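You operate a simulated robot arm through the tools that you are given. There is no shell and no other tool. Be economical: measure what you need, move in short steps, check, and stop when the job is done.

The job below is to be done with a simulated two-armed robot. You get a single attempt, and the scene is never put back.

TASK
Fetch the sealant tube from the top of the side table and stand it on top of the white small board there. Then take the gland with the largest size on its label from the top of the side table and leave it on the shelf of the grey table. Then take the silica sachet on the top of the front bench and put it away on the lower shelf of the packing bench. Then put the teal pad on the top of the back bench away on the front corner of the test bench. Then take the carton stapler and leave it on top of the scuffed film. Do these in the order given. Set down upright: sealant tube, carton stapler.

Only the result counts: the job must be done as asked and must still hold three seconds after the hand-in. Knocking over, shifting, dropping, spilling or breaking anything else fails it.

THE ROBOT
Two 7-joint arms with two-finger parallel grippers on one trunk, on a base that drives. Base frame: it is fixed to the floor where the robot stands at the start and does not move with it; the origin is under the middle of the robot, x ahead of it, y to its left, z up; the surface under the hand at the start is at about z = 85. Units: cm, degrees, N and s.
The left shoulder is at the start at [5, 18.7, 108.5], the right one opposite. With the tool pointing down near the work surface each hand reaches from about 10 to 66 cm from the robot's upright axis, wherever it stands, measured 20 degrees to its own side. Places, roughly: carton stapler (11x21x12 cm) [70, -650, 80]; front corner of the test bench (12x13 cm) [44, -338, 76]; gland [50, 0, 100]; lower shelf of the packing bench (160x24 cm) [-30, -654, 44]; scuffed film (30x24x4 cm) [-80, -660, 90]; sealant tube [50, 25, 100]; shelf of the grey table [70, 120, 50]; silica sachet [-175, -350, 75]; small board [75, 0, 75]; teal pad (6x8x4 cm) [-300, -240, 80]. Payload 3.43 kg a hand.
The TCP of each hand is the grasp point between the finger pads, 3 cm short of the fingertips. In the tool frame z runs along the fingers and y along their closing line. Largest opening 9.4 cm; finger width 2.8, thickness 1; the body of the gripper, 5 by 9.6 cm, starts 5.5 cm behind the TCP.
Orientation is that of the tool frame in the base frame, as a unit quaternion [x, y, z, w]. With the fingers straight down and closing along the base's y, the tool's x points along the base's -x, its y along +y and its z along -z.

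THE INTERFACE
- The arms move only by the tool servo_tool. It takes "left_moves", "right_moves" or both (then of equal length, played together; a hand with none holds still); each is a list that holds one entry, the list of rows, each a list of 7 numbers: the shift along the tool's x, y, z in units of 50 mm (1.0 is 50 mm), then the turn, a rotation vector about the tool's x, y, z in units of 5 degrees (1.0 is 5 degrees), then the gripper command, from -1 (fully open) to 1 (shut), values between in proportion. In form: [[[dx, dy, dz, rx, ry, rz, grip], ...]]. A call has 1 to 10 rows; each row shifts and turns the commanded pose from where the row before left it, along the tool's axes as they then stand. A call with a number of a shift or a turn outside -1 to 1 is refused whole. A row lasts 0.2 s, in which the tool goes at most 5 cm and 8.6 degrees; a call with a longer step from one row to the next is refused whole, and so is a gripper value outside its range. Where a pose cannot be reached the arm comes as near as it can. A force on the tool above 40 N (or 10 N above the force at the start of the call, whichever is more), or a blocked arm, ends the call early, and 0.2 s more pass. The fingers move at their own pace (about 15.3 cm/s each) and stop on an object; they squeeze with about 44 N. The grip force told is the motor's: it shows also when the fingers shut on nothing. Time passes only in rows, and 0.2 s behind the last, so rows that do not move let the fingers close. The reply holds the time, the measured pose of the TCP, the force on the tool along the base axes, the opening and the grip force, in the units named above and with some noise, with the torque about the TCP (base axes, N m) and any sound that the robot's microphone picked up.
- Cameras (640 x 400 px; columns grow to the right, rows downward): "scene" is now at [14.96, 0.01, 126.34]; the picture's right is [-0.00, -1.00, 0.00], its down [-0.39, 0.00, -0.92] and it looks along [0.92, -0.00, -0.39] (base axes); focal length 214 px, centre (320, 200). "left" rides on the left gripper at [7.6, -1.4, -10.2] in its tool frame; the picture's right is [0.18, 0.98, 0.00], its down [-0.75, 0.14, -0.64] and it looks along [-0.63, 0.12, 0.77] (tool axes); focal length 243 px, centre (320, 200). "right" rides on the right gripper at [7.6, 1.4, -10.2] in its tool frame; the picture's right is [-0.18, 0.98, 0.00], its down [-0.75, -0.14, -0.64] and it looks along [-0.63, -0.12, 0.77] (tool axes); focal length 243 px, centre (320, 200). There is no depth. A picture from a camera that has moved, and an enlarged one, comes with that camera's place and axes in the base frame and with its lens.
- capture(camera): a new picture of that camera. The clock stands still meanwhile.
- slide_trunk(by): slides the trunk up (or, below 0, down) by that many cm; the arms and the scene camera ride with it, the base frame stays. It gives what a move gives, with no picture.
- steer(legs): drives the robot by 1 to 6 legs, each [ahead, left, turn to the left] in cm, cm and degrees, along the robot's own axes; the way and the turn of a leg run together, so that a leg with both is an arc; at most 150 cm and 180 degrees a leg. The arms and the cameras ride along, it lands a little off, and it stops where it bumps. It gives what a move gives.
- pan_tilt(pan, tilt): turns the head with the scene camera to pan (to the left, within 80 degrees either way) and tilt (down, from -29 to 69), counted from straight ahead of the robot. It gives what a move gives.
- zoom(camera, box): a new picture of the part [left, top, right, bottom] of that camera's present view, enlarged. The clock stands still meanwhile.
- hand_in(): hands the job in; it is judged then, once.

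Work in short steps. Places have to be worked out from the pictures, the camera data and where the tool is seen: move nearer, look again, correct. Check each grasp and each placing, and mend what went wrong. You have 165 turns and 130 pictures in all, those below and enlarged ones among them. Open the grippers and draw the arms clear of the work before you hand the job in, unless the task says otherwise; then end with one line.

The tools are called after "Emit:" as name(argument=value, ...) on one line, values as JSON. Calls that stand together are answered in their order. servo_tool: Moves the arms, as the interface text tells. Its arguments: {"type":"object","properties":{"left_moves":{"type":"array","items":{"type":"array","items":{"type":"array","items":{"type":"number"}}}},"right_moves":{"type":"array","items":{"type":"array","items":{"type":"array","items":{"type":"number"}}}}},"required":[]} The other tools are called the same way: slide_trunk (by) slides the trunk up or down; steer (legs) drives the base; pan_tilt (pan, tilt) turns the head that bears the scene camera; capture (camera) takes a picture; zoom (camera, box) takes an enlarged picture of a part of a camera's view; hand_in () hands the job in.

At the start:

```text
time: 0.0
left_tcp_pos: [38.39, 12.62, 121.13]
left_tool_rot: [-0.001, 1.0, -0.001, 0.0]
left_ft_force: [0.2, 0.1, -0.2]
left_wrist_torque: [-0.02, 0.04, 0.01]
left_grip_width: 9.42
left_grasp_force: 0.0
right_tcp_pos: [41.64, -20.6, 120.7]
right_tool_rot: [0.001, 1.0, 0.0, 0.0]
right_ft_force: [-0.5, 0.4, -0.2]
right_wrist_torque: [0.02, 0.0, 0.03]
right_grip_width: 9.42
right_grasp_force: 0.1
trunk travel left (down, up): [-30.0, 13.2]
robot x, y, heading: [-0.24, 0.28, -0.1]
head pan, tilt: [-0.2, 23.1]
```

scene: 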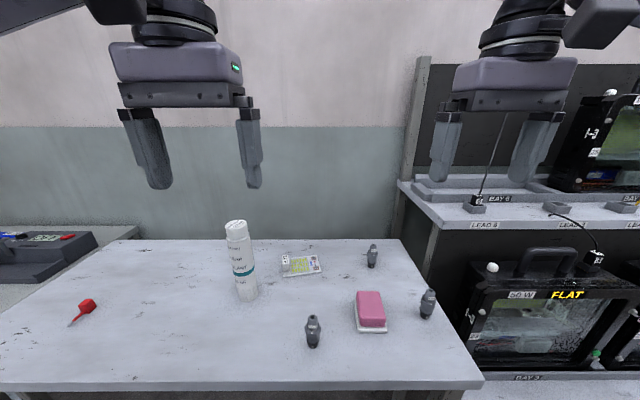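
right: 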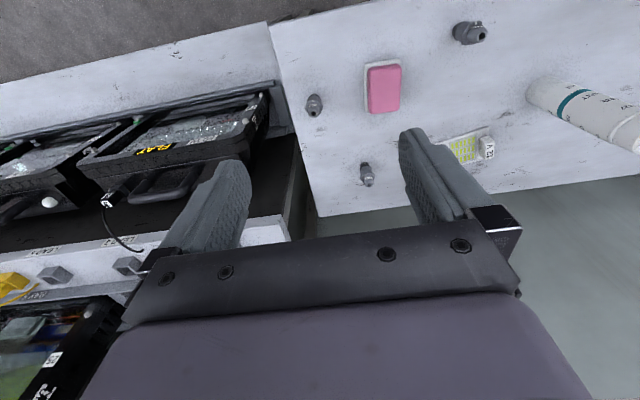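
left: 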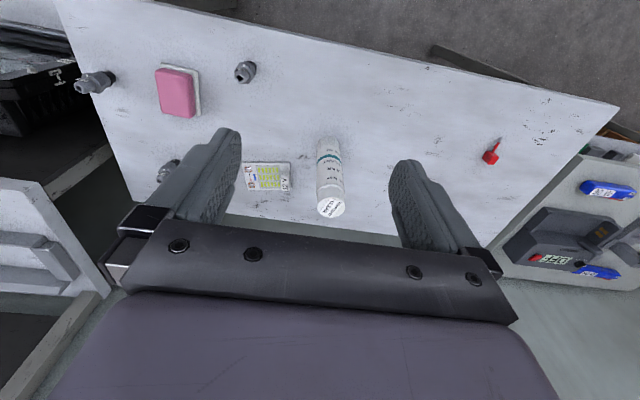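

I'll look closer at the side table to identify the tube, the boards and the glands' labels.

Emit:
zoom(camera="scene", box=[210, 210, 350, 300])

Emit:
zoom(camera="scene", box=[290, 230, 450, 350])

```text
4.44 times, centred on (280, 255) of scene
camera zoom: at [14.96, 0.01, 126.34], right [0.0, -1.0, 0.0], down [-0.39, 0.0, -0.92], along [0.92, 0.0, -0.39], focal length 953 px, centre (498, -44)
```

zoom: 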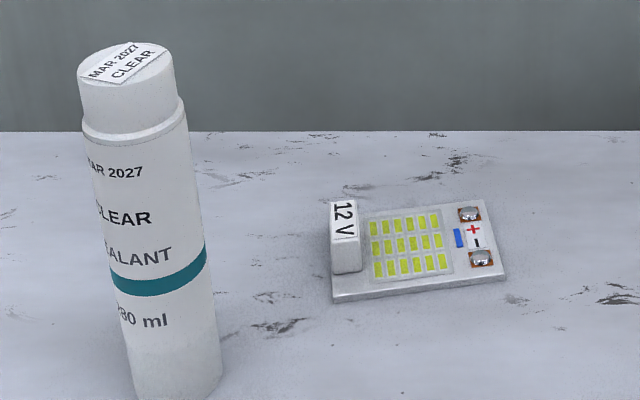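

```text
3.33 times, centred on (370, 290) of scene
camera zoom: at [14.96, 0.01, 126.34], right [0.0, -1.0, 0.0], down [-0.39, 0.0, -0.92], along [0.92, 0.0, -0.39], focal length 715 px, centre (153, -100)
```

zoom: 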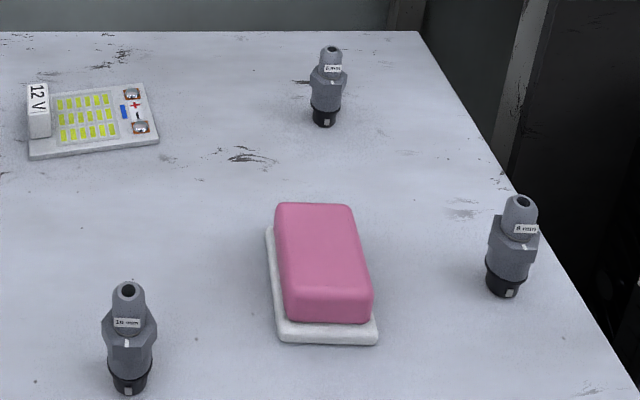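

Emit:
zoom(camera="scene", box=[300, 310, 328, 350])

Emit:
zoom(camera="scene", box=[362, 238, 384, 270])

Emit:
zoom(camera="scene", box=[412, 285, 440, 322])

```text
10.00 times, centred on (314, 330) of scene
camera zoom: at [14.96, 0.01, 126.34], right [0.0, -1.0, 0.0], down [-0.39, 0.0, -0.92], along [0.92, 0.0, -0.39], focal length 2145 px, centre (380, -1100)
```

zoom: 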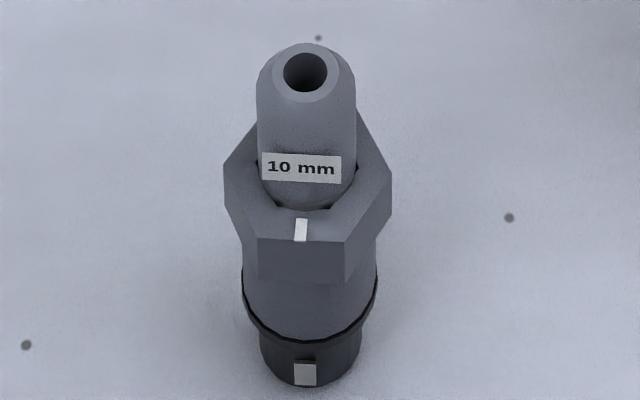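

```text
12.50 times, centred on (373, 254) of scene
camera zoom: at [14.96, 0.01, 126.34], right [0.0, -1.0, 0.0], down [-0.39, 0.0, -0.92], along [0.92, 0.0, -0.39], focal length 2681 px, centre (-342, -475)
```

zoom: 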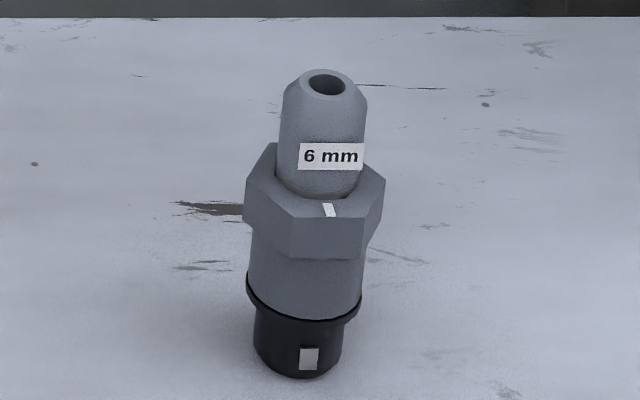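

```text
10.81 times, centred on (426, 304) of scene
camera zoom: at [14.96, 0.01, 126.34], right [0.0, -1.0, 0.0], down [-0.39, 0.0, -0.92], along [0.92, 0.0, -0.39], focal length 2319 px, centre (-826, -919)
```

zoom: 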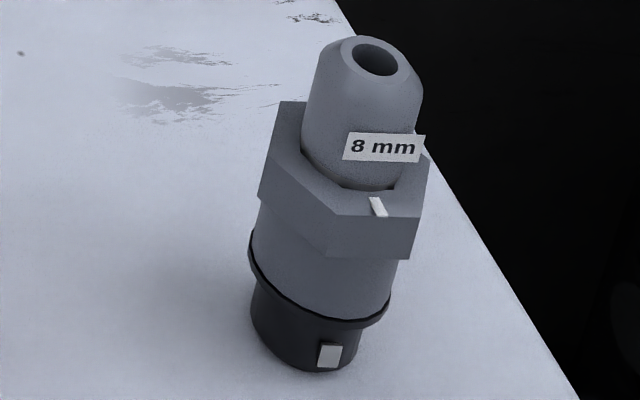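

The 10 mm gland is the near one, around [41, 1]. The board is the LED one, around [63.8, 5.3], which is a bit far away, so I'll look down to see if I can drive closer.

Emit:
pan_tilt(pan=0, tilt=69)

Emit:
capture(camera="scene")

```text
time: 1.1
left_tcp_pos: [38.31, 12.57, 121.04]
left_tool_rot: [-0.001, 1.0, -0.001, -0.001]
left_ft_force: [-0.8, -1.6, 0.6]
left_wrist_torque: [0.0, -0.01, 0.0]
left_grip_width: 9.38
left_grasp_force: 0.0
right_tcp_pos: [41.74, -20.55, 120.82]
right_tool_rot: [0.001, 1.0, 0.001, 0.0]
right_ft_force: [-0.9, 0.7, -0.2]
right_wrist_torque: [0.0, 0.0, -0.01]
right_grip_width: 9.38
right_grasp_force: 0.1
trunk travel left (down, up): [-30.0, 13.2]
robot x, y, heading: [-0.19, -0.31, -0.4]
head pan, tilt: [0.0, 68.8]
```

```text
121 pictures are left
camera scene: at [11.3, 0.04, 120.09], right [0.0, -1.0, 0.0], down [-0.93, 0.0, -0.36], along [0.36, 0.0, -0.93], focal length 214 px, centre (320, 200)
```

scene: 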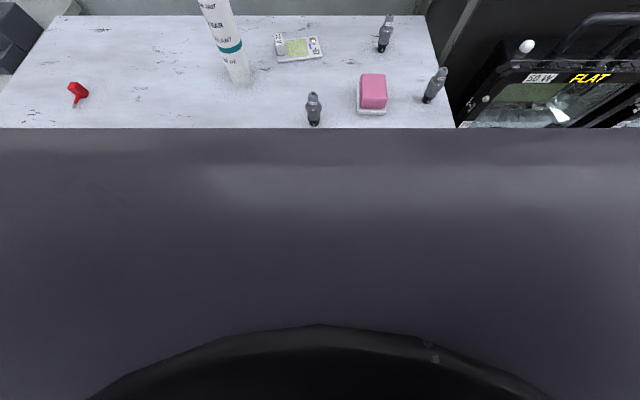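

The chest hides the base from the head camera. I'll swing the right wrist camera back to see the gap between base and table.

Emit:
servo_tool(right_moves=[[[0, 0, 0, 0, 1, 0, -1], [0, 0, 0, 0, 1, 0, -1], [0, 0, 0, 0, 1, 0, -1], [0, 0, 0, 0, 1, 0, -1], [0, 0, 0, 0, 1, 0, -1], [0, 0, 0, 0, 1, 0, -1], [0, 0, 0, 0, 1, 0, -1], [0, 0, 0, 0, 1, 0, -1], [0, 0, 0, 0, 1, 0, -1], [0, 0, 0, 0, 1, 0, -1]]])

Emit:
capture(camera="right")

```text
time: 3.3
left_tcp_pos: [38.29, 12.63, 121.05]
left_tool_rot: [-0.001, 1.0, -0.001, 0.0]
left_ft_force: [-0.3, 0.5, 1.1]
left_wrist_torque: [-0.01, -0.01, 0.0]
left_grip_width: 9.39
left_grasp_force: 0.0
right_tcp_pos: [36.58, -19.75, 115.29]
right_tool_rot: [0.0, 0.954, 0.0, -0.301]
right_ft_force: [-0.1, -1.4, 0.1]
right_wrist_torque: [0.01, 0.0, -0.01]
right_grip_width: 9.39
right_grasp_force: 0.0
right hand out of reach, approached as far as the arm can: row 4, 5, 6, 7, 8, 9, 10
trunk travel left (down, up): [-30.0, 13.2]
robot x, y, heading: [-0.2, -0.17, -0.1]
head pan, tilt: [0.0, 68.8]
```

```text
120 pictures are left
camera right: at [36.3, -18.33, 127.99], right [0.15, 0.98, -0.1], down [0.99, -0.14, 0.09], along [0.08, -0.12, -0.99], focal length 243 px, centre (320, 200)
```

right: 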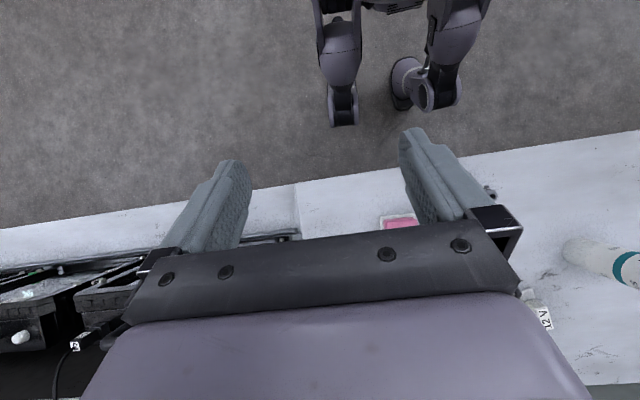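

The wheels reach only to about x=10 and the table edge is at about 35, so there is room. I'll restore the right hand and drive 10 cm ahead.

Emit:
servo_tool(right_moves=[[[0, 0, 0, 0, -1, 0, -1], [0, 0, 0, 0, -1, 0, -1], [0, 0, 0, 0, -1, 0, -1], [0, 0, 0, 0, -1, 0, -1], [0, 0, 0, 0, -1, 0, -1], [0, 0, 0, 0, -1, 0, -1], [0, 0, 0, 0, -1, 0, -1]]])

Emit:
steer(legs=[[10, 0, 0]])

Emit:
pan_tilt(pan=0, tilt=40)

Emit:
capture(camera="scene")

Emit:
capture(camera="left")

```text
time: 4.9
left_tcp_pos: [38.26, 12.63, 121.02]
left_tool_rot: [-0.001, 1.0, -0.001, 0.001]
left_ft_force: [0.1, 0.2, 0.2]
left_wrist_torque: [-0.02, -0.01, 0.03]
left_grip_width: 9.39
left_grasp_force: 0.1
right_tcp_pos: [36.72, -19.67, 115.3]
right_tool_rot: [0.0, 1.0, 0.001, 0.001]
right_ft_force: [0.0, -0.6, -0.9]
right_wrist_torque: [-0.01, 0.01, 0.01]
right_grip_width: 9.39
right_grasp_force: 0.0
trunk travel left (down, up): [-30.0, 13.2]
robot x, y, heading: [-0.04, -0.23, 0.1]
head pan, tilt: [0.0, 68.8]
```

```text
time: 6.1
left_tcp_pos: [48.28, 12.65, 121.07]
left_tool_rot: [-0.001, 1.0, -0.001, 0.001]
left_ft_force: [-0.2, 0.4, -0.2]
left_wrist_torque: [-0.03, 0.02, 0.01]
left_grip_width: 9.39
left_grasp_force: 0.0
right_tcp_pos: [46.55, -19.71, 115.17]
right_tool_rot: [0.0, 1.0, 0.0, 0.0]
right_ft_force: [0.7, -0.2, 0.0]
right_wrist_torque: [0.02, 0.07, 0.0]
right_grip_width: 9.42
right_grasp_force: 0.0
trunk travel left (down, up): [-30.0, 13.2]
robot x, y, heading: [9.86, -0.07, -0.0]
head pan, tilt: [0.0, 68.8]
```

```text
time: 7.0
left_tcp_pos: [48.35, 12.61, 121.18]
left_tool_rot: [-0.002, 1.0, 0.0, 0.0]
left_ft_force: [-0.6, 1.0, -0.3]
left_wrist_torque: [0.0, -0.02, 0.02]
left_grip_width: 9.38
left_grasp_force: 0.0
right_tcp_pos: [46.69, -19.73, 115.18]
right_tool_rot: [0.0, 1.0, 0.001, 0.002]
right_ft_force: [-0.2, 0.8, -0.1]
right_wrist_torque: [-0.04, -0.03, -0.02]
right_grip_width: 9.39
right_grasp_force: 0.0
trunk travel left (down, up): [-30.0, 13.2]
robot x, y, heading: [9.61, 0.24, 0.1]
head pan, tilt: [0.0, 40.0]
```

```text
119 pictures are left
camera scene: at [24.08, 0.07, 123.69], right [0.0, -1.0, 0.0], down [-0.64, 0.0, -0.77], along [0.77, 0.0, -0.64], focal length 214 px, centre (320, 200)
```

scene: 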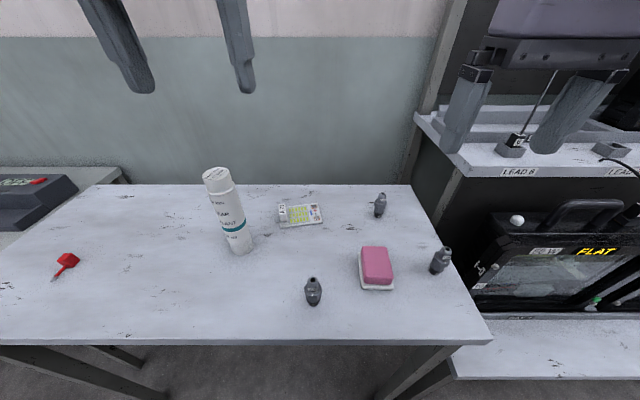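

```text
118 pictures are left
camera left: at [40.47, 11.32, 131.42], right [-0.19, 0.98, 0.0], down [0.75, 0.14, 0.64], along [0.63, 0.12, -0.77], focal length 243 px, centre (320, 200)
```

left: 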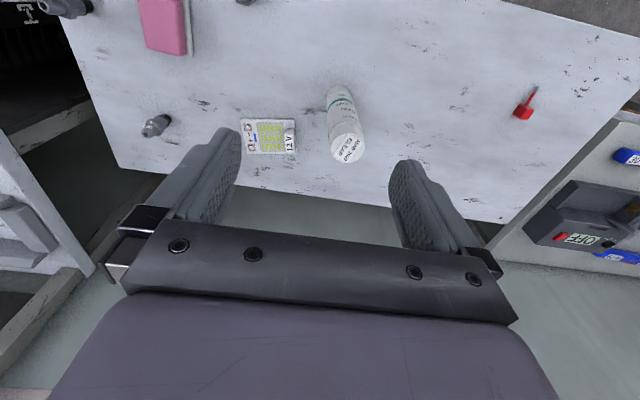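

The tube centre comes out at about [54.5, 17.4], with its top at about z=104. I'll move the left hand above it and down to z=110, then check.

Emit:
servo_tool(left_moves=[[[-0.62, 0.48, 0, 0, 0, 0, -1], [-0.62, 0.48, 0, 0, 0, 0, -1], [0, 0, 0.74, 0, 0, 0, -1], [0, 0, 0.74, 0, 0, 0, -1], [0, 0, 0.74, 0, 0, 0, -1]]])

Emit:
capture(camera="left")

Emit:
capture(camera="scene")

```text
time: 8.2
left_tcp_pos: [54.51, 17.53, 109.79]
left_tool_rot: [-0.002, 1.0, -0.001, 0.0]
left_ft_force: [0.5, 0.1, 0.2]
left_wrist_torque: [0.0, -0.01, 0.0]
left_grip_width: 9.4
left_grasp_force: 0.0
right_tcp_pos: [46.61, -19.62, 115.32]
right_tool_rot: [0.001, 1.0, -0.001, 0.0]
right_ft_force: [0.1, -0.1, -0.4]
right_wrist_torque: [0.01, 0.04, 0.02]
right_grip_width: 9.41
right_grasp_force: 0.1
trunk travel left (down, up): [-30.0, 13.2]
robot x, y, heading: [10.19, -0.01, 0.1]
head pan, tilt: [0.0, 40.0]
```

```text
117 pictures are left
camera left: at [46.75, 16.21, 120.15], right [-0.19, 0.98, 0.0], down [0.75, 0.15, 0.64], along [0.63, 0.12, -0.77], focal length 243 px, centre (320, 200)
```

left: 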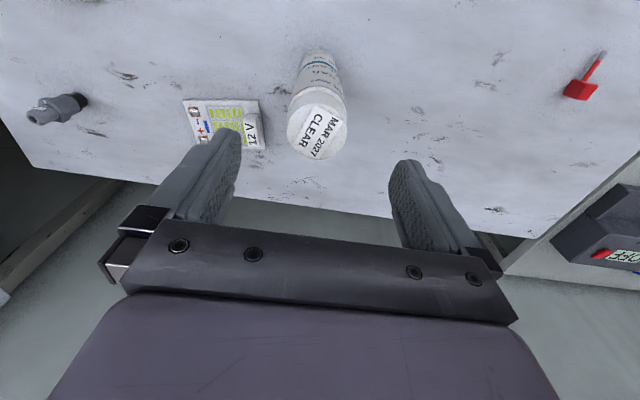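

```text
116 pictures are left
camera scene: at [24.11, 0.09, 123.7], right [0.0, -1.0, 0.0], down [-0.64, 0.0, -0.77], along [0.77, 0.0, -0.64], focal length 214 px, centre (320, 200)
```

scene: 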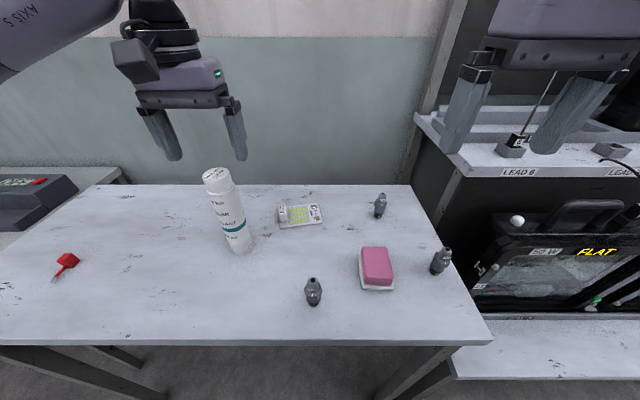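

The hand is aligned over the tube. I'll descend to z=100 and grip.

Emit:
servo_tool(left_moves=[[[0, 0, 0.65, 0, 0, 0, -1], [0, 0, 0.65, 0, 0, 0, -1], [0, 0, 0.65, 0, 0, 0, -1], [0, 0, 0, 0, 0, 0, 1], [0, 0, 0, 0, 0, 0, 1], [0, 0, 0, 0, 0, 0, 1]]])

Emit:
capture(camera="scene")

```text
time: 9.6
left_tcp_pos: [54.53, 17.58, 100.18]
left_tool_rot: [-0.001, 1.0, -0.001, 0.001]
left_ft_force: [0.4, -0.8, -0.4]
left_wrist_torque: [-0.07, -0.11, 0.01]
left_grip_width: 4.78
left_grasp_force: 44.2
right_tcp_pos: [46.64, -19.63, 115.24]
right_tool_rot: [0.0, 1.0, 0.001, 0.002]
right_ft_force: [0.0, 0.7, 0.6]
right_wrist_torque: [0.0, 0.0, 0.01]
right_grip_width: 9.41
right_grasp_force: 0.1
trunk travel left (down, up): [-30.0, 13.2]
robot x, y, heading: [9.73, 0.54, 0.1]
head pan, tilt: [0.0, 40.0]
```

```text
115 pictures are left
camera scene: at [24.1, 0.07, 123.69], right [0.0, -1.0, 0.0], down [-0.64, 0.0, -0.77], along [0.77, 0.0, -0.64], focal length 214 px, centre (320, 200)
```

scene: 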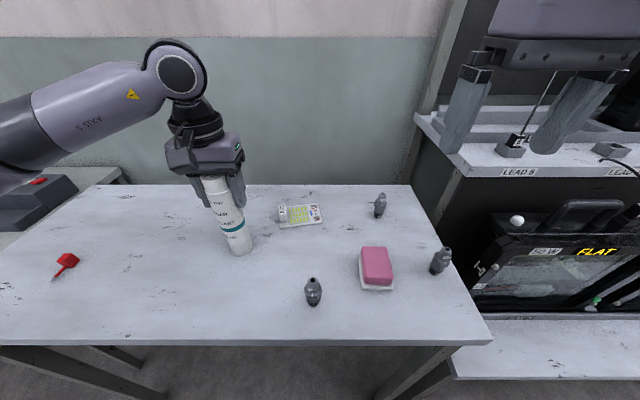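

Gripped (4.8 cm). I'll lift the tube 8 cm, and zoom on the board to refine its place.

Emit:
servo_tool(left_moves=[[[0, 0, -0.4, 0, 0, 0, 1], [0, 0, -0.6, 0, 0, 0, 1], [0, 0, -0.6, 0, 0, 0, 1]]])

Emit:
zoom(camera="scene", box=[260, 190, 340, 240])

```text
time: 10.4
left_tcp_pos: [54.41, 17.4, 108.15]
left_tool_rot: [-0.001, 1.0, 0.0, 0.0]
left_ft_force: [-0.5, -0.2, -2.8]
left_wrist_torque: [-0.02, 0.02, 0.0]
left_grip_width: 4.78
left_grasp_force: 43.7
right_tcp_pos: [46.57, -19.58, 115.12]
right_tool_rot: [0.0, 1.0, 0.001, 0.002]
right_ft_force: [-0.6, 0.5, -0.1]
right_wrist_torque: [0.02, 0.0, -0.02]
right_grip_width: 9.43
right_grasp_force: 0.1
trunk travel left (down, up): [-30.0, 13.2]
robot x, y, heading: [10.11, 0.25, 0.1]
head pan, tilt: [0.0, 40.0]
```

```text
8.00 times, centred on (300, 215) of scene
camera zoom: at [24.07, 0.06, 123.69], right [0.0, -1.0, 0.0], down [-0.64, 0.0, -0.77], along [0.77, 0.0, -0.64], focal length 1716 px, centre (480, 80)
```

zoom: 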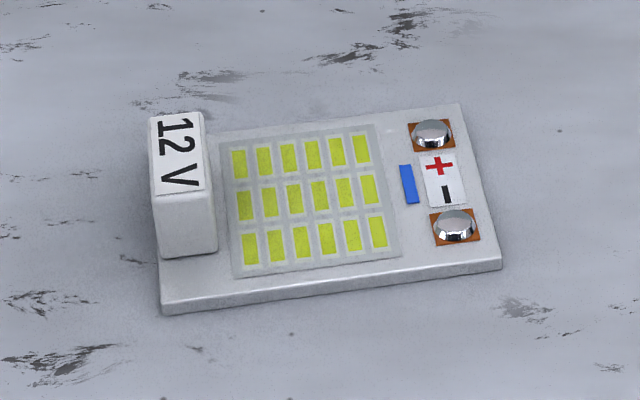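

LED patch centre is at about [63.35, 5.35]. I'll carry the tube over it and check before lowering.

Emit:
servo_tool(left_moves=[[[-0.45, -0.61, 0, 0, 0, 0, 1], [-0.45, -0.61, 0, 0, 0, 0, 1], [-0.45, -0.61, 0, 0, 0, 0, 1], [-0.45, -0.59, 0, 0, 0, 0, 1], [0, 0, 0.6, 0, 0, 0, 1], [0, 0, 0.5, 0, 0, 0, 1]]])

Emit:
zoom(camera="scene", box=[240, 130, 368, 250])

Emit:
capture(camera="right")

```text
time: 11.8
left_tcp_pos: [63.4, 5.48, 102.55]
left_tool_rot: [-0.001, 1.0, 0.001, 0.0]
left_ft_force: [0.1, -0.4, -4.1]
left_wrist_torque: [0.0, -0.02, 0.0]
left_grip_width: 4.75
left_grasp_force: 43.7
right_tcp_pos: [46.62, -19.63, 115.21]
right_tool_rot: [0.0, 1.0, 0.0, 0.0]
right_ft_force: [0.0, -0.1, 0.6]
right_wrist_torque: [0.0, 0.01, -0.03]
right_grip_width: 9.4
right_grasp_force: 0.1
trunk travel left (down, up): [-30.0, 13.2]
robot x, y, heading: [9.92, 0.16, 0.0]
head pan, tilt: [0.0, 40.0]
```

```text
3.33 times, centred on (304, 190) of scene
camera zoom: at [24.12, 0.07, 123.69], right [0.0, -1.0, 0.0], down [-0.64, 0.0, -0.77], along [0.77, 0.0, -0.64], focal length 715 px, centre (373, 233)
```

zoom: 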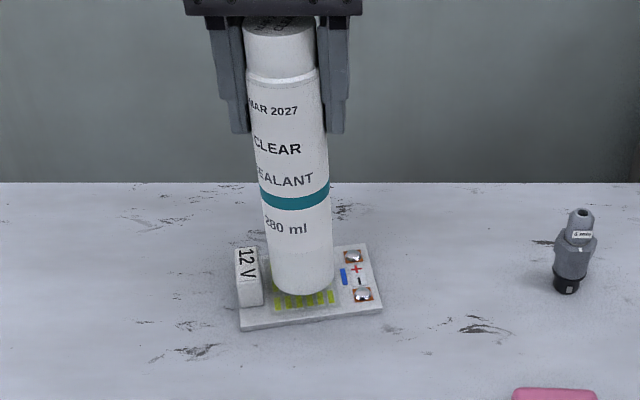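

```text
112 pictures are left
camera right: at [38.98, -18.22, 125.45], right [0.18, 0.98, 0.0], down [0.75, -0.14, 0.64], along [0.63, -0.12, -0.77], focal length 243 px, centre (320, 200)
```

right: 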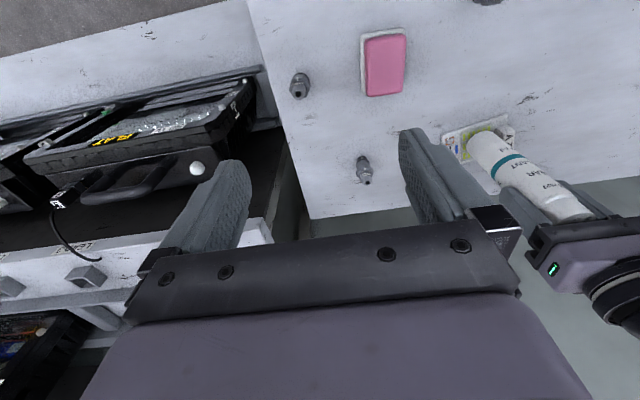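

It's nearly centred. I'll nudge it 0.4 cm ahead and lower it gently until it touches.

Emit:
servo_tool(left_moves=[[[-0.08, 0, 0.1, 0, 0, 0, 1], [0, 0, 0.1, 0, 0, 0, 1], [0, 0, 0.08, 0, 0, 0, 1], [0, 0, 0, 0, 0, 0, 1]]])

Emit:
zoom(camera="scene", box=[260, 190, 340, 240])

```text
time: 12.8
left_tcp_pos: [63.71, 5.38, 101.33]
left_tool_rot: [-0.002, 1.0, 0.0, 0.0]
left_ft_force: [0.3, -0.6, -3.4]
left_wrist_torque: [0.02, -0.05, -0.03]
left_grip_width: 4.77
left_grasp_force: 43.8
right_tcp_pos: [46.69, -19.69, 115.27]
right_tool_rot: [0.0, 1.0, 0.001, 0.0]
right_ft_force: [-0.8, 0.2, -0.4]
right_wrist_torque: [0.0, 0.03, 0.03]
right_grip_width: 9.4
right_grasp_force: 0.1
trunk travel left (down, up): [-30.0, 13.2]
robot x, y, heading: [9.95, 0.3, -0.1]
head pan, tilt: [0.0, 40.0]
```

```text
8.00 times, centred on (300, 215) of scene
camera zoom: at [24.11, 0.07, 123.69], right [0.0, -1.0, 0.0], down [-0.64, 0.0, -0.77], along [0.77, 0.0, -0.64], focal length 1716 px, centre (480, 80)
```

zoom: 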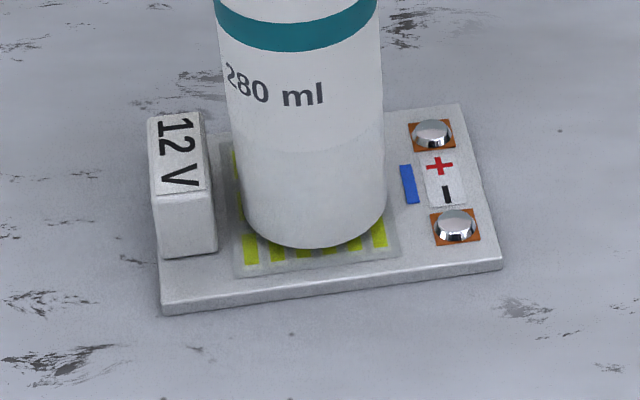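

It's well centred on the patch. I'll keep lowering in small steps, watching the force.

Emit:
servo_tool(left_moves=[[[0, 0, 0.06, 0, 0, 0, 1], [0, 0, 0.04, 0, 0, 0, 1], [0, 0, 0, 0, 0, 0, 1]]])

```text
time: 13.6
left_tcp_pos: [63.96, 5.49, 100.82]
left_tool_rot: [-0.002, 1.0, 0.0, 0.001]
left_ft_force: [-0.1, -0.2, -3.1]
left_wrist_torque: [0.01, 0.01, -0.02]
left_grip_width: 4.76
left_grasp_force: 43.6
right_tcp_pos: [46.57, -19.71, 115.33]
right_tool_rot: [0.0, 1.0, 0.001, 0.0]
right_ft_force: [0.0, 0.2, -0.1]
right_wrist_torque: [0.0, -0.04, 0.0]
right_grip_width: 9.41
right_grasp_force: 0.0
trunk travel left (down, up): [-30.0, 13.2]
robot x, y, heading: [9.81, -0.02, 0.1]
head pan, tilt: [0.0, 40.0]
```

Emit:
servo_tool(left_moves=[[[0, 0, 0.04, 0, 0, 0, 1], [0, 0, 0.03, 0, 0, 0, 1], [0, 0, 0, 0, 0, 0, 1]]])

Emit:
zoom(camera="scene", box=[260, 190, 340, 240])

```text
time: 14.4
left_tcp_pos: [63.85, 5.32, 100.7]
left_tool_rot: [-0.002, 1.0, -0.001, 0.001]
left_ft_force: [1.1, 0.8, 9.6]
left_wrist_torque: [0.38, 0.0, -0.02]
left_grip_width: 4.76
left_grasp_force: 44.4
right_tcp_pos: [46.56, -19.67, 115.3]
right_tool_rot: [0.0, 1.0, 0.001, 0.001]
right_ft_force: [0.8, 0.5, 0.2]
right_wrist_torque: [-0.01, 0.01, 0.0]
right_grip_width: 9.39
right_grasp_force: 0.0
trunk travel left (down, up): [-30.0, 13.2]
robot x, y, heading: [9.89, 0.11, 0.0]
head pan, tilt: [0.0, 40.0]
```

```text
8.00 times, centred on (300, 215) of scene
camera zoom: at [24.01, 0.07, 123.73], right [0.0, -1.0, 0.0], down [-0.64, 0.0, -0.77], along [0.77, 0.0, -0.64], focal length 1716 px, centre (480, 80)
```

zoom: 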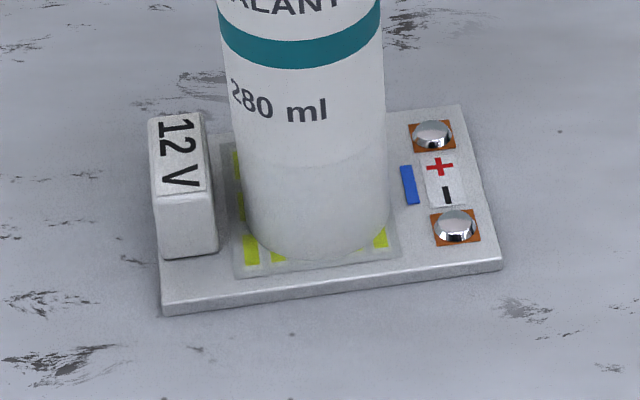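

It's in contact (about 13 N), so I'll release, rise straight up and check.

Emit:
servo_tool(left_moves=[[[0, 0, 0, 0, 0, 0, 0.2], [0, 0, 0, 0, 0, 0, -1], [0, 0, 0, 0, 0, 0, -1], [0, 0, -0.5, 0, 0, 0, -1], [0, 0, -0.8, 0, 0, 0, -1], [0, 0, -0.9, 0, 0, 0, -1], [0, 0, -0.9, 0, 0, 0, -1]]])

Emit:
capture(camera="scene")

```text
time: 16.0
left_tcp_pos: [63.18, 5.31, 116.02]
left_tool_rot: [-0.001, 1.0, 0.0, 0.001]
left_ft_force: [0.9, 0.0, -0.1]
left_wrist_torque: [0.0, 0.0, 0.01]
left_grip_width: 9.4
left_grasp_force: 0.2
left hand out of reach, approached as far as the arm can: row 7
right_tcp_pos: [46.49, -19.8, 115.33]
right_tool_rot: [0.0, 1.0, 0.001, 0.001]
right_ft_force: [0.0, 0.0, 0.3]
right_wrist_torque: [0.03, -0.01, -0.03]
right_grip_width: 9.41
right_grasp_force: 0.1
trunk travel left (down, up): [-30.0, 13.2]
robot x, y, heading: [9.74, 0.35, 0.0]
head pan, tilt: [0.0, 40.0]
```

```text
109 pictures are left
camera scene: at [24.0, 0.05, 123.7], right [0.0, -1.0, 0.0], down [-0.64, 0.0, -0.77], along [0.77, 0.0, -0.64], focal length 214 px, centre (320, 200)
```

scene: 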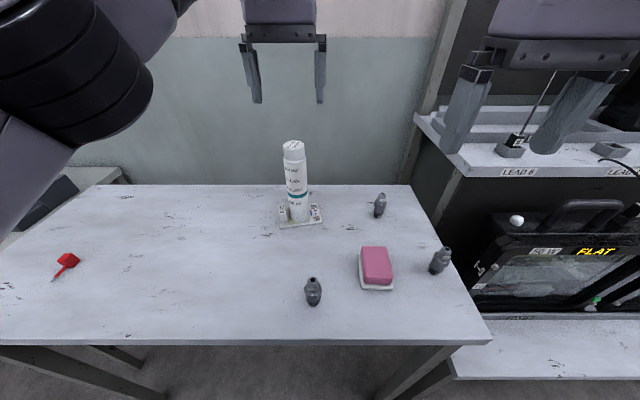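

The tube stands on the board. Next is the 10 mm gland at about [42.3, 1.3]; I'll bring the left hand above it.

Emit:
servo_tool(left_moves=[[[0.85, -0.16, 0, 0, 0, 0, -1], [0.85, -0.16, 0, 0, 0, 0, -1], [0.85, -0.16, 0, 0, 0, 0, -1], [0.85, -0.16, 0, 0, 0, 0, -1], [0.78, -0.16, 0, 0, 0, 0, -1], [0, 0, 0.9, 0, 0, 0, -1], [0, 0, 0.9, 0, 0, 0, -1], [0, 0, 0.9, 0, 0, 0, -1]]])

Emit:
capture(camera="left")

Emit:
capture(camera="scene")

```text
time: 17.8
left_tcp_pos: [42.34, 1.16, 102.29]
left_tool_rot: [-0.002, 1.0, -0.001, -0.001]
left_ft_force: [-0.8, -0.5, 0.1]
left_wrist_torque: [0.05, -0.01, 0.01]
left_grip_width: 9.37
left_grasp_force: 0.0
right_tcp_pos: [46.52, -19.65, 115.23]
right_tool_rot: [0.0, 1.0, 0.001, 0.0]
right_ft_force: [0.4, 0.6, 0.4]
right_wrist_torque: [-0.01, 0.03, 0.03]
right_grip_width: 9.39
right_grasp_force: 0.1
trunk travel left (down, up): [-30.0, 13.2]
robot x, y, heading: [9.58, -0.01, 0.0]
head pan, tilt: [0.0, 40.0]
```

```text
108 pictures are left
camera left: at [34.58, -0.22, 112.58], right [-0.19, 0.98, 0.0], down [0.75, 0.14, 0.64], along [0.63, 0.12, -0.77], focal length 243 px, centre (320, 200)
```

left: 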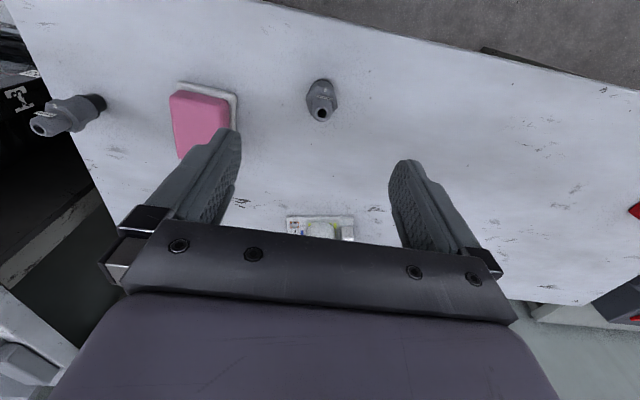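

```text
107 pictures are left
camera scene: at [24.1, 0.08, 123.7], right [0.0, -1.0, 0.0], down [-0.64, 0.0, -0.77], along [0.77, 0.0, -0.64], focal length 214 px, centre (320, 200)
```

scene: 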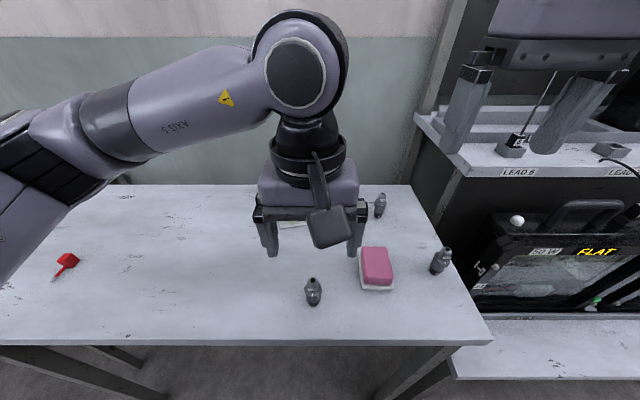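

The gland is confirmed under the TCP. I'll descend to z≈88.8 and grip.

Emit:
servo_tool(left_moves=[[[0, 0.04, 0.7, 0, 0, 0, -1], [0, 0, 0.7, 0, 0, 0, -1], [0, 0, 0.7, 0, 0, 0, -1], [0, 0, 0.58, 0, 0, 0, -1], [0, 0, 0, 0, 0, 0, 1], [0, 0, 0, 0, 0, 0, 1], [0, 0, 0, 0, 0, 0, 1]]])

Emit:
capture(camera="scene")

```text
time: 19.4
left_tcp_pos: [42.12, 1.57, 88.85]
left_tool_rot: [-0.002, 1.0, -0.001, 0.0]
left_ft_force: [0.6, -0.2, 0.2]
left_wrist_torque: [-0.03, -0.01, -0.02]
left_grip_width: 2.55
left_grasp_force: 43.8
right_tcp_pos: [46.49, -19.66, 115.17]
right_tool_rot: [-0.001, 1.0, 0.002, 0.001]
right_ft_force: [-0.1, -0.8, 0.1]
right_wrist_torque: [-0.04, 0.02, -0.01]
right_grip_width: 9.41
right_grasp_force: 0.0
trunk travel left (down, up): [-30.0, 13.2]
robot x, y, heading: [10.04, -0.16, 0.4]
head pan, tilt: [0.0, 40.0]
```

```text
106 pictures are left
camera scene: at [24.08, 0.07, 123.69], right [0.0, -1.0, 0.0], down [-0.64, 0.0, -0.77], along [0.77, 0.0, -0.64], focal length 214 px, centre (320, 200)
```

scene: 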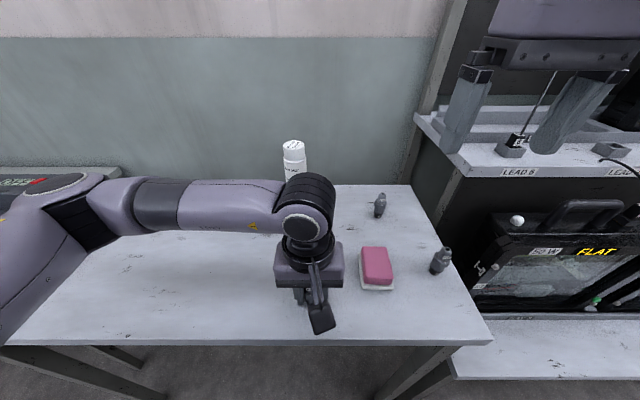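

Gripped (2.55 cm). I'll lift high, then back the robot away and look left for the grey table.

Emit:
servo_tool(left_moves=[[[0, 0, -0.6, 0, 0, 0, 1], [0, 0, -0.9, 0, 0, 0, 1], [0, 0, -0.9, 0, 0, 0, 1], [0, 0, -0.9, 0, 0, 0, 1], [0, 0, -0.9, 0, 0, 0, 1], [0, 0.8, 0, 0, 0, 0, 1], [0, 0.8, 0, 0, 0, 0, 1], [0, 0.8, 0, 0, 0, 0, 1]]])

Emit:
steer(legs=[[-30, 0, 0]])

Emit:
pan_tilt(pan=55, tilt=25)

Emit:
capture(camera="scene")

```text
time: 21.2
left_tcp_pos: [42.28, 13.76, 109.96]
left_tool_rot: [0.0, 1.0, -0.001, -0.001]
left_ft_force: [-0.3, 0.2, -0.5]
left_wrist_torque: [0.02, 0.02, -0.01]
left_grip_width: 2.56
left_grasp_force: 44.1
right_tcp_pos: [46.55, -19.59, 115.22]
right_tool_rot: [-0.001, 1.0, 0.001, 0.001]
right_ft_force: [-0.1, 0.4, 0.1]
right_wrist_torque: [0.02, -0.02, -0.01]
right_grip_width: 9.39
right_grasp_force: 0.1
trunk travel left (down, up): [-30.0, 13.2]
robot x, y, heading: [9.97, -0.37, 0.1]
head pan, tilt: [0.0, 40.0]
```

```text
time: 23.3
left_tcp_pos: [12.12, 13.62, 109.97]
left_tool_rot: [-0.004, 1.0, -0.001, 0.0]
left_ft_force: [0.7, 0.0, -0.5]
left_wrist_torque: [-0.04, 0.01, 0.0]
left_grip_width: 2.55
left_grasp_force: 44.2
right_tcp_pos: [16.45, -19.63, 115.15]
right_tool_rot: [-0.003, 1.0, 0.001, 0.0]
right_ft_force: [0.1, 0.2, 0.0]
right_wrist_torque: [0.0, -0.04, -0.04]
right_grip_width: 9.41
right_grasp_force: 0.0
trunk travel left (down, up): [-30.0, 13.2]
robot x, y, heading: [-20.22, 0.12, 0.4]
head pan, tilt: [0.0, 40.0]
```

```text
time: 24.5
left_tcp_pos: [12.13, 13.66, 109.92]
left_tool_rot: [-0.005, 1.0, -0.001, 0.0]
left_ft_force: [-0.2, -0.2, -0.7]
left_wrist_torque: [0.02, 0.0, 0.01]
left_grip_width: 2.53
left_grasp_force: 44.1
right_tcp_pos: [16.55, -19.59, 115.18]
right_tool_rot: [-0.003, 1.0, 0.001, 0.0]
right_ft_force: [0.4, -0.2, 0.0]
right_wrist_torque: [0.01, 0.0, 0.01]
right_grip_width: 9.39
right_grasp_force: 0.0
trunk travel left (down, up): [-30.0, 13.2]
robot x, y, heading: [-20.08, -0.1, 0.4]
head pan, tilt: [55.0, 25.0]
```

```text
105 pictures are left
camera scene: at [-9.27, 7.54, 126.03], right [0.82, -0.57, 0.0], down [-0.24, -0.35, -0.91], along [0.52, 0.75, -0.42], focal length 214 px, centre (320, 200)
```

scene: 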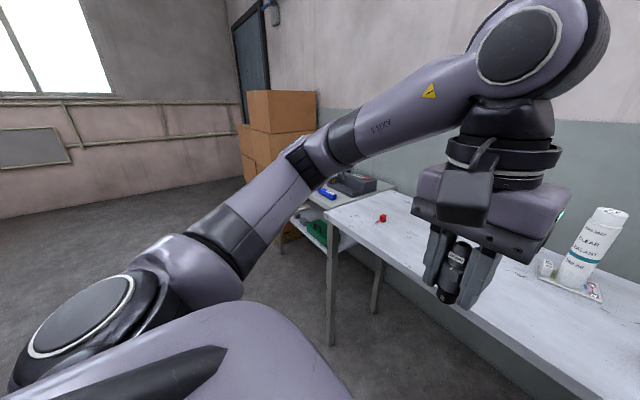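

The grey table is the one beyond the side table's left end. I'll drive left 115 cm and look at it head on.

Emit:
steer(legs=[[0, 115, 0]])

Emit:
pan_tilt(pan=0, tilt=30)

Emit:
capture(camera="scene")

```text
time: 34.8
left_tcp_pos: [11.18, 128.36, 109.93]
left_tool_rot: [-0.006, 1.0, -0.001, 0.0]
left_ft_force: [-0.3, 0.3, -0.2]
left_wrist_torque: [-0.01, 0.01, 0.02]
left_grip_width: 2.55
left_grasp_force: 43.7
right_tcp_pos: [15.8, 95.32, 115.39]
right_tool_rot: [-0.005, 1.0, 0.001, 0.0]
right_ft_force: [-0.2, -0.7, 0.4]
right_wrist_torque: [0.03, 0.03, -0.02]
right_grip_width: 9.41
right_grasp_force: 0.1
trunk travel left (down, up): [-30.0, 13.2]
robot x, y, heading: [-21.32, 114.78, 0.5]
head pan, tilt: [55.0, 25.0]
```

```text
time: 36.1
left_tcp_pos: [11.24, 128.43, 109.92]
left_tool_rot: [-0.005, 1.0, -0.001, 0.0]
left_ft_force: [-0.1, 0.2, -0.3]
left_wrist_torque: [-0.01, 0.0, -0.03]
left_grip_width: 2.57
left_grasp_force: 43.9
right_tcp_pos: [15.8, 95.16, 115.23]
right_tool_rot: [-0.005, 1.0, 0.002, 0.001]
right_ft_force: [0.2, -0.6, 0.3]
right_wrist_torque: [-0.01, 0.01, 0.01]
right_grip_width: 9.41
right_grasp_force: 0.0
trunk travel left (down, up): [-30.0, 13.2]
robot x, y, heading: [-21.43, 114.45, 0.2]
head pan, tilt: [0.0, 30.0]
```

```text
104 pictures are left
camera scene: at [-6.35, 114.77, 125.23], right [0.01, -1.0, 0.0], down [-0.5, 0.0, -0.87], along [0.87, 0.01, -0.5], focal length 214 px, centre (320, 200)
```

scene: 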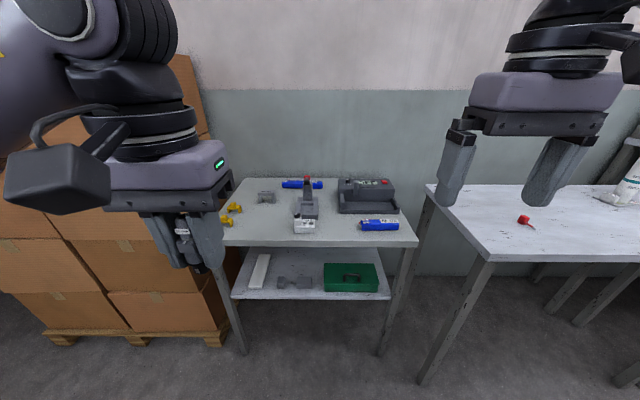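

I'll zoom on the shelf to find free space.

Emit:
zoom(camera="scene", box=[215, 230, 425, 350])

Emit:
zoom(camera="scene", box=[215, 165, 425, 265])

```text
3.05 times, centred on (320, 290) of scene
camera zoom: at [-6.35, 114.77, 125.23], right [0.01, -1.0, 0.0], down [-0.5, 0.0, -0.87], along [0.87, 0.01, -0.5], focal length 654 px, centre (320, -74)
```

zoom: 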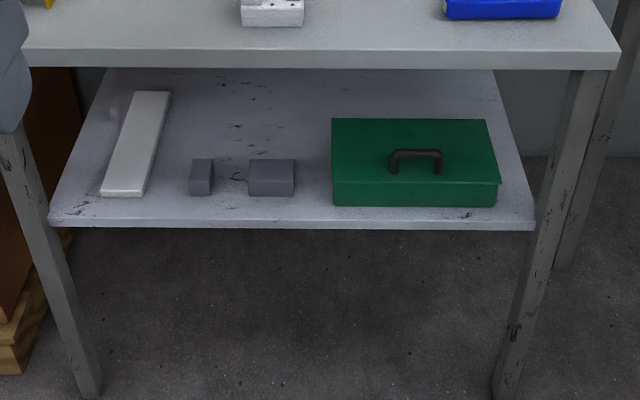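

```text
3.05 times, centred on (320, 215) of scene
camera zoom: at [-6.35, 114.77, 125.23], right [0.01, -1.0, 0.0], down [-0.5, 0.0, -0.87], along [0.87, 0.01, -0.5], focal length 654 px, centre (320, 154)
```

zoom: 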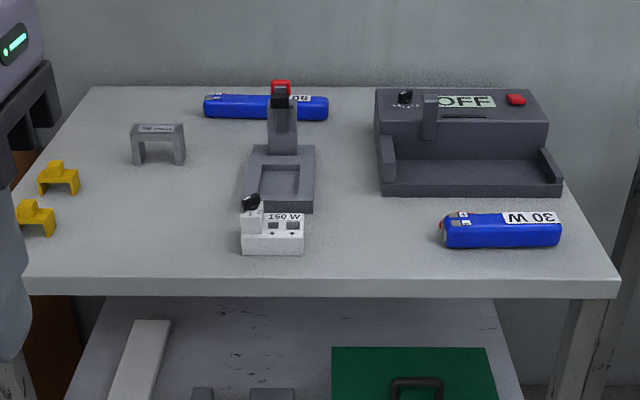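

The shelf is at z≈48 under a top whose underside is at z≈75, and free space is behind the two small grey blocks. The hand has to enter tilted, so I'll test whether it can roll 180° to bring the camera on top and clear of the shelf.

Emit:
servo_tool(left_moves=[[[0, 0, 0, 0, 0, 1, 1], [0, 0, 0, 0, 0, 1, 1], [0, 0, 0, 0, 0, 1, 1], [0, 0, 0, 0, 0, 1, 1], [0, 0, 0, 0, 0, 1, 1], [0, 0, 0, 0, 0, 1, 1], [0, 0, 0, 0, 0, 1, 1], [0, 0, 0, 0, 0, 1, 1], [0, 0, 0, 0, 0, 1, 1], [0, 0, 0, 0, 0, 1, 1]]])

Emit:
servo_tool(left_moves=[[[0, 0, 0, 0, 0, 1, 1], [0, 0, 0, 0, 0, 1, 1], [0, 0, 0, 0, 0, 1, 1], [0, 0, 0, 0, 0, 1, 1], [0, 0, 0, 0, 0, 1, 1], [0, 0, 0, 0, 0, 1, 1], [0, 0, 0, 0, 0, 1, 1], [0, 0, 0, 0, 0, 1, 1], [0, 0, 0, 0, 0, 1, 1], [0, 0, 0, 0, 0, 1, 1]]])

```text
time: 38.3
left_tcp_pos: [11.14, 128.32, 110.0]
left_tool_rot: [0.419, 0.908, 0.0, 0.0]
left_ft_force: [0.0, 0.0, -0.1]
left_wrist_torque: [-0.04, 0.02, 0.0]
left_grip_width: 2.52
left_grasp_force: 44.6
right_tcp_pos: [15.77, 95.22, 115.29]
right_tool_rot: [-0.004, 1.0, 0.001, 0.001]
right_ft_force: [-0.1, -0.6, 0.5]
right_wrist_torque: [0.0, -0.01, -0.03]
right_grip_width: 9.4
right_grasp_force: 0.1
trunk travel left (down, up): [-30.0, 13.2]
robot x, y, heading: [-21.26, 114.58, 0.7]
head pan, tilt: [0.0, 30.0]
```

```text
time: 40.5
left_tcp_pos: [5.19, 125.44, 108.57]
left_tool_rot: [0.762, 0.647, 0.0, 0.001]
left_ft_force: [0.6, 0.0, -0.2]
left_wrist_torque: [0.01, 0.0, -0.02]
left_grip_width: 2.56
left_grasp_force: 44.1
left hand out of reach, approached as far as the arm can: row 7, 8, 9, 10
right_tcp_pos: [15.7, 95.22, 115.31]
right_tool_rot: [-0.004, 1.0, 0.001, 0.001]
right_ft_force: [-0.3, -0.7, 0.0]
right_wrist_torque: [-0.03, -0.01, 0.01]
right_grip_width: 9.4
right_grasp_force: 0.2
trunk travel left (down, up): [-30.0, 13.2]
robot x, y, heading: [-21.12, 114.94, 0.5]
head pan, tilt: [0.0, 30.0]
```

The roll is limited at about 99°, so I'll roll back and use a ~50° forward tilt instead.

Emit:
servo_tool(left_moves=[[[0, 0, 0, 0, 0, -1, 1], [0, 0, 0, 0, 0, -1, 1], [0, 0, 0, 0, 0, -1, 1], [0, 0, 0, 0, 0, -1, 1], [0, 0, 0, 0, 0, -1, 1], [0, 0, 0, 0, 0, -1, 1], [0, 0, 0, 0, 0, -1, 1], [0, 0, 0, 0, 0, -1, 1], [0, 0, 0, 0, 0, -1, 1], [0, 0, 0, 0, 0, -1, 1]]])

Emit:
servo_tool(left_moves=[[[0, 0, 0, 0, 0, -1, 1], [0, 0, 0, 0, 0, -1, 1], [0, 0, 0, 0, 0, -1, 1], [0, 0, 0, 0, 0, -1, 1], [0, 0, 0, 0, 0, -1, 1], [0, 0, 0, 0, 0, -1, 1], [0, 0, 0, 0, 0, -1, 1], [0, 0, 0, 0, 0, -1, 1], [0, 0, 0, 0, 0, -1, 1], [0, 0, 0, 0, 0, -0.9, 1]]])

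Emit:
servo_tool(left_moves=[[[0, 0, 0, 0, -1, 0, 1], [0, 0, 0, 0, -1, 0, 1], [0, 0, 0, 0, -1, 0, 1], [0, 0, 0, 0, -1, 0, 1], [0, 0, 0, 0, -1, 0, 1], [0, 0, 0, 0, -1, 0, 1], [0, 0, 0, 0, -1, 0, 1], [0, 0, 0, 0, -1, 0, 1], [0, 0, 0, 0, -1, 0, 1], [0, 0, 0, 0, -1, 0, 1]]])

Emit:
slide_trunk(by=-30)

Emit:
capture(camera="scene")

Emit:
capture(camera="left")

```text
time: 42.7
left_tcp_pos: [5.2, 125.4, 108.5]
left_tool_rot: [0.417, 0.909, 0.0, 0.0]
left_ft_force: [-0.9, -0.2, -0.5]
left_wrist_torque: [-0.01, 0.03, 0.03]
left_grip_width: 2.53
left_grasp_force: 43.9
right_tcp_pos: [15.69, 95.25, 115.28]
right_tool_rot: [-0.004, 1.0, 0.001, -0.001]
right_ft_force: [0.0, 0.6, 0.2]
right_wrist_torque: [0.02, 0.0, 0.03]
right_grip_width: 9.42
right_grasp_force: 0.0
trunk travel left (down, up): [-30.0, 13.2]
robot x, y, heading: [-20.86, 114.25, 0.7]
head pan, tilt: [0.0, 30.0]
```

```text
time: 44.9
left_tcp_pos: [5.14, 125.51, 108.56]
left_tool_rot: [-0.003, 1.0, 0.0, 0.001]
left_ft_force: [0.0, 1.2, -0.5]
left_wrist_torque: [0.0, 0.0, 0.0]
left_grip_width: 2.55
left_grasp_force: 44.3
right_tcp_pos: [15.69, 95.14, 115.16]
right_tool_rot: [-0.005, 1.0, 0.001, 0.001]
right_ft_force: [0.0, -0.9, 0.4]
right_wrist_torque: [-0.02, -0.01, -0.05]
right_grip_width: 9.42
right_grasp_force: 0.1
trunk travel left (down, up): [-30.0, 13.2]
robot x, y, heading: [-21.18, 114.57, 0.3]
head pan, tilt: [0.0, 30.0]
```

```text
time: 45.6
left_tcp_pos: [5.36, 125.43, 108.79]
left_tool_rot: [-0.006, 0.994, -0.004, 0.109]
left_ft_force: [2.9, 0.5, 5.5]
left_wrist_torque: [-0.16, 1.0, -0.09]
left_grip_width: 2.55
left_grasp_force: 44.0
right_tcp_pos: [15.74, 95.24, 115.3]
right_tool_rot: [-0.005, 1.0, 0.0, 0.001]
right_ft_force: [0.0, 0.6, -0.1]
right_wrist_torque: [0.0, 0.02, -0.04]
right_grip_width: 9.38
right_grasp_force: 0.1
trunk travel left (down, up): [-30.0, 13.2]
robot x, y, heading: [-21.05, 114.45, 0.3]
head pan, tilt: [0.0, 30.0]
stopped in row 3 (left hand): the force on the tool passed its limit at 65 N (the readings are from after the stop); the commanded pose is now the measured one
```

```text
time: 48.6
left_tcp_pos: [5.3, 125.54, 78.77]
left_tool_rot: [-0.006, 0.994, -0.004, 0.109]
left_ft_force: [11.6, -1.4, 18.0]
left_wrist_torque: [-0.04, 3.3, 0.28]
left_grip_width: 2.56
left_grasp_force: 43.4
right_tcp_pos: [15.71, 95.15, 85.25]
right_tool_rot: [-0.005, 1.0, 0.001, 0.0]
right_ft_force: [0.4, -0.1, -1.1]
right_wrist_torque: [-0.01, 0.03, -0.01]
right_grip_width: 9.39
right_grasp_force: 0.0
trunk travel left (down, up): [0.0, 43.2]
robot x, y, heading: [-20.98, 114.53, 0.8]
head pan, tilt: [0.0, 30.0]
```

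```text
101 pictures are left
camera scene: at [-6.35, 114.76, 95.23], right [0.01, -1.0, 0.0], down [-0.5, 0.0, -0.87], along [0.87, 0.01, -0.5], focal length 214 px, centre (320, 200)
```

scene: 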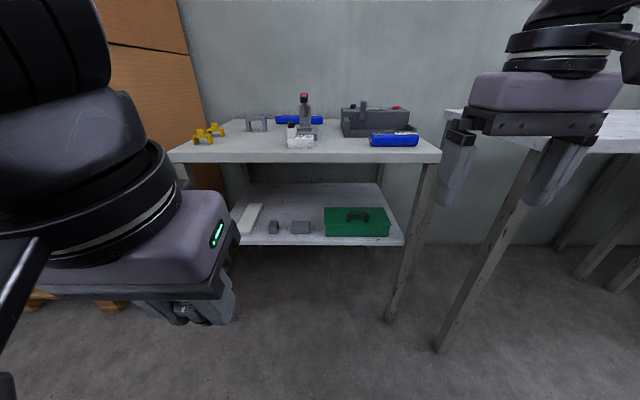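

```text
100 pictures are left
camera left: at [-4.39, 124.15, 87.22], right [-0.19, 0.98, -0.05], down [0.59, 0.16, 0.79], along [0.78, 0.12, -0.61], focal length 243 px, centre (320, 200)
```

left: 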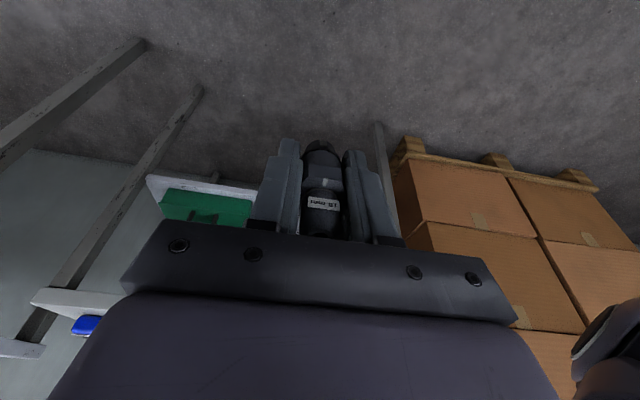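

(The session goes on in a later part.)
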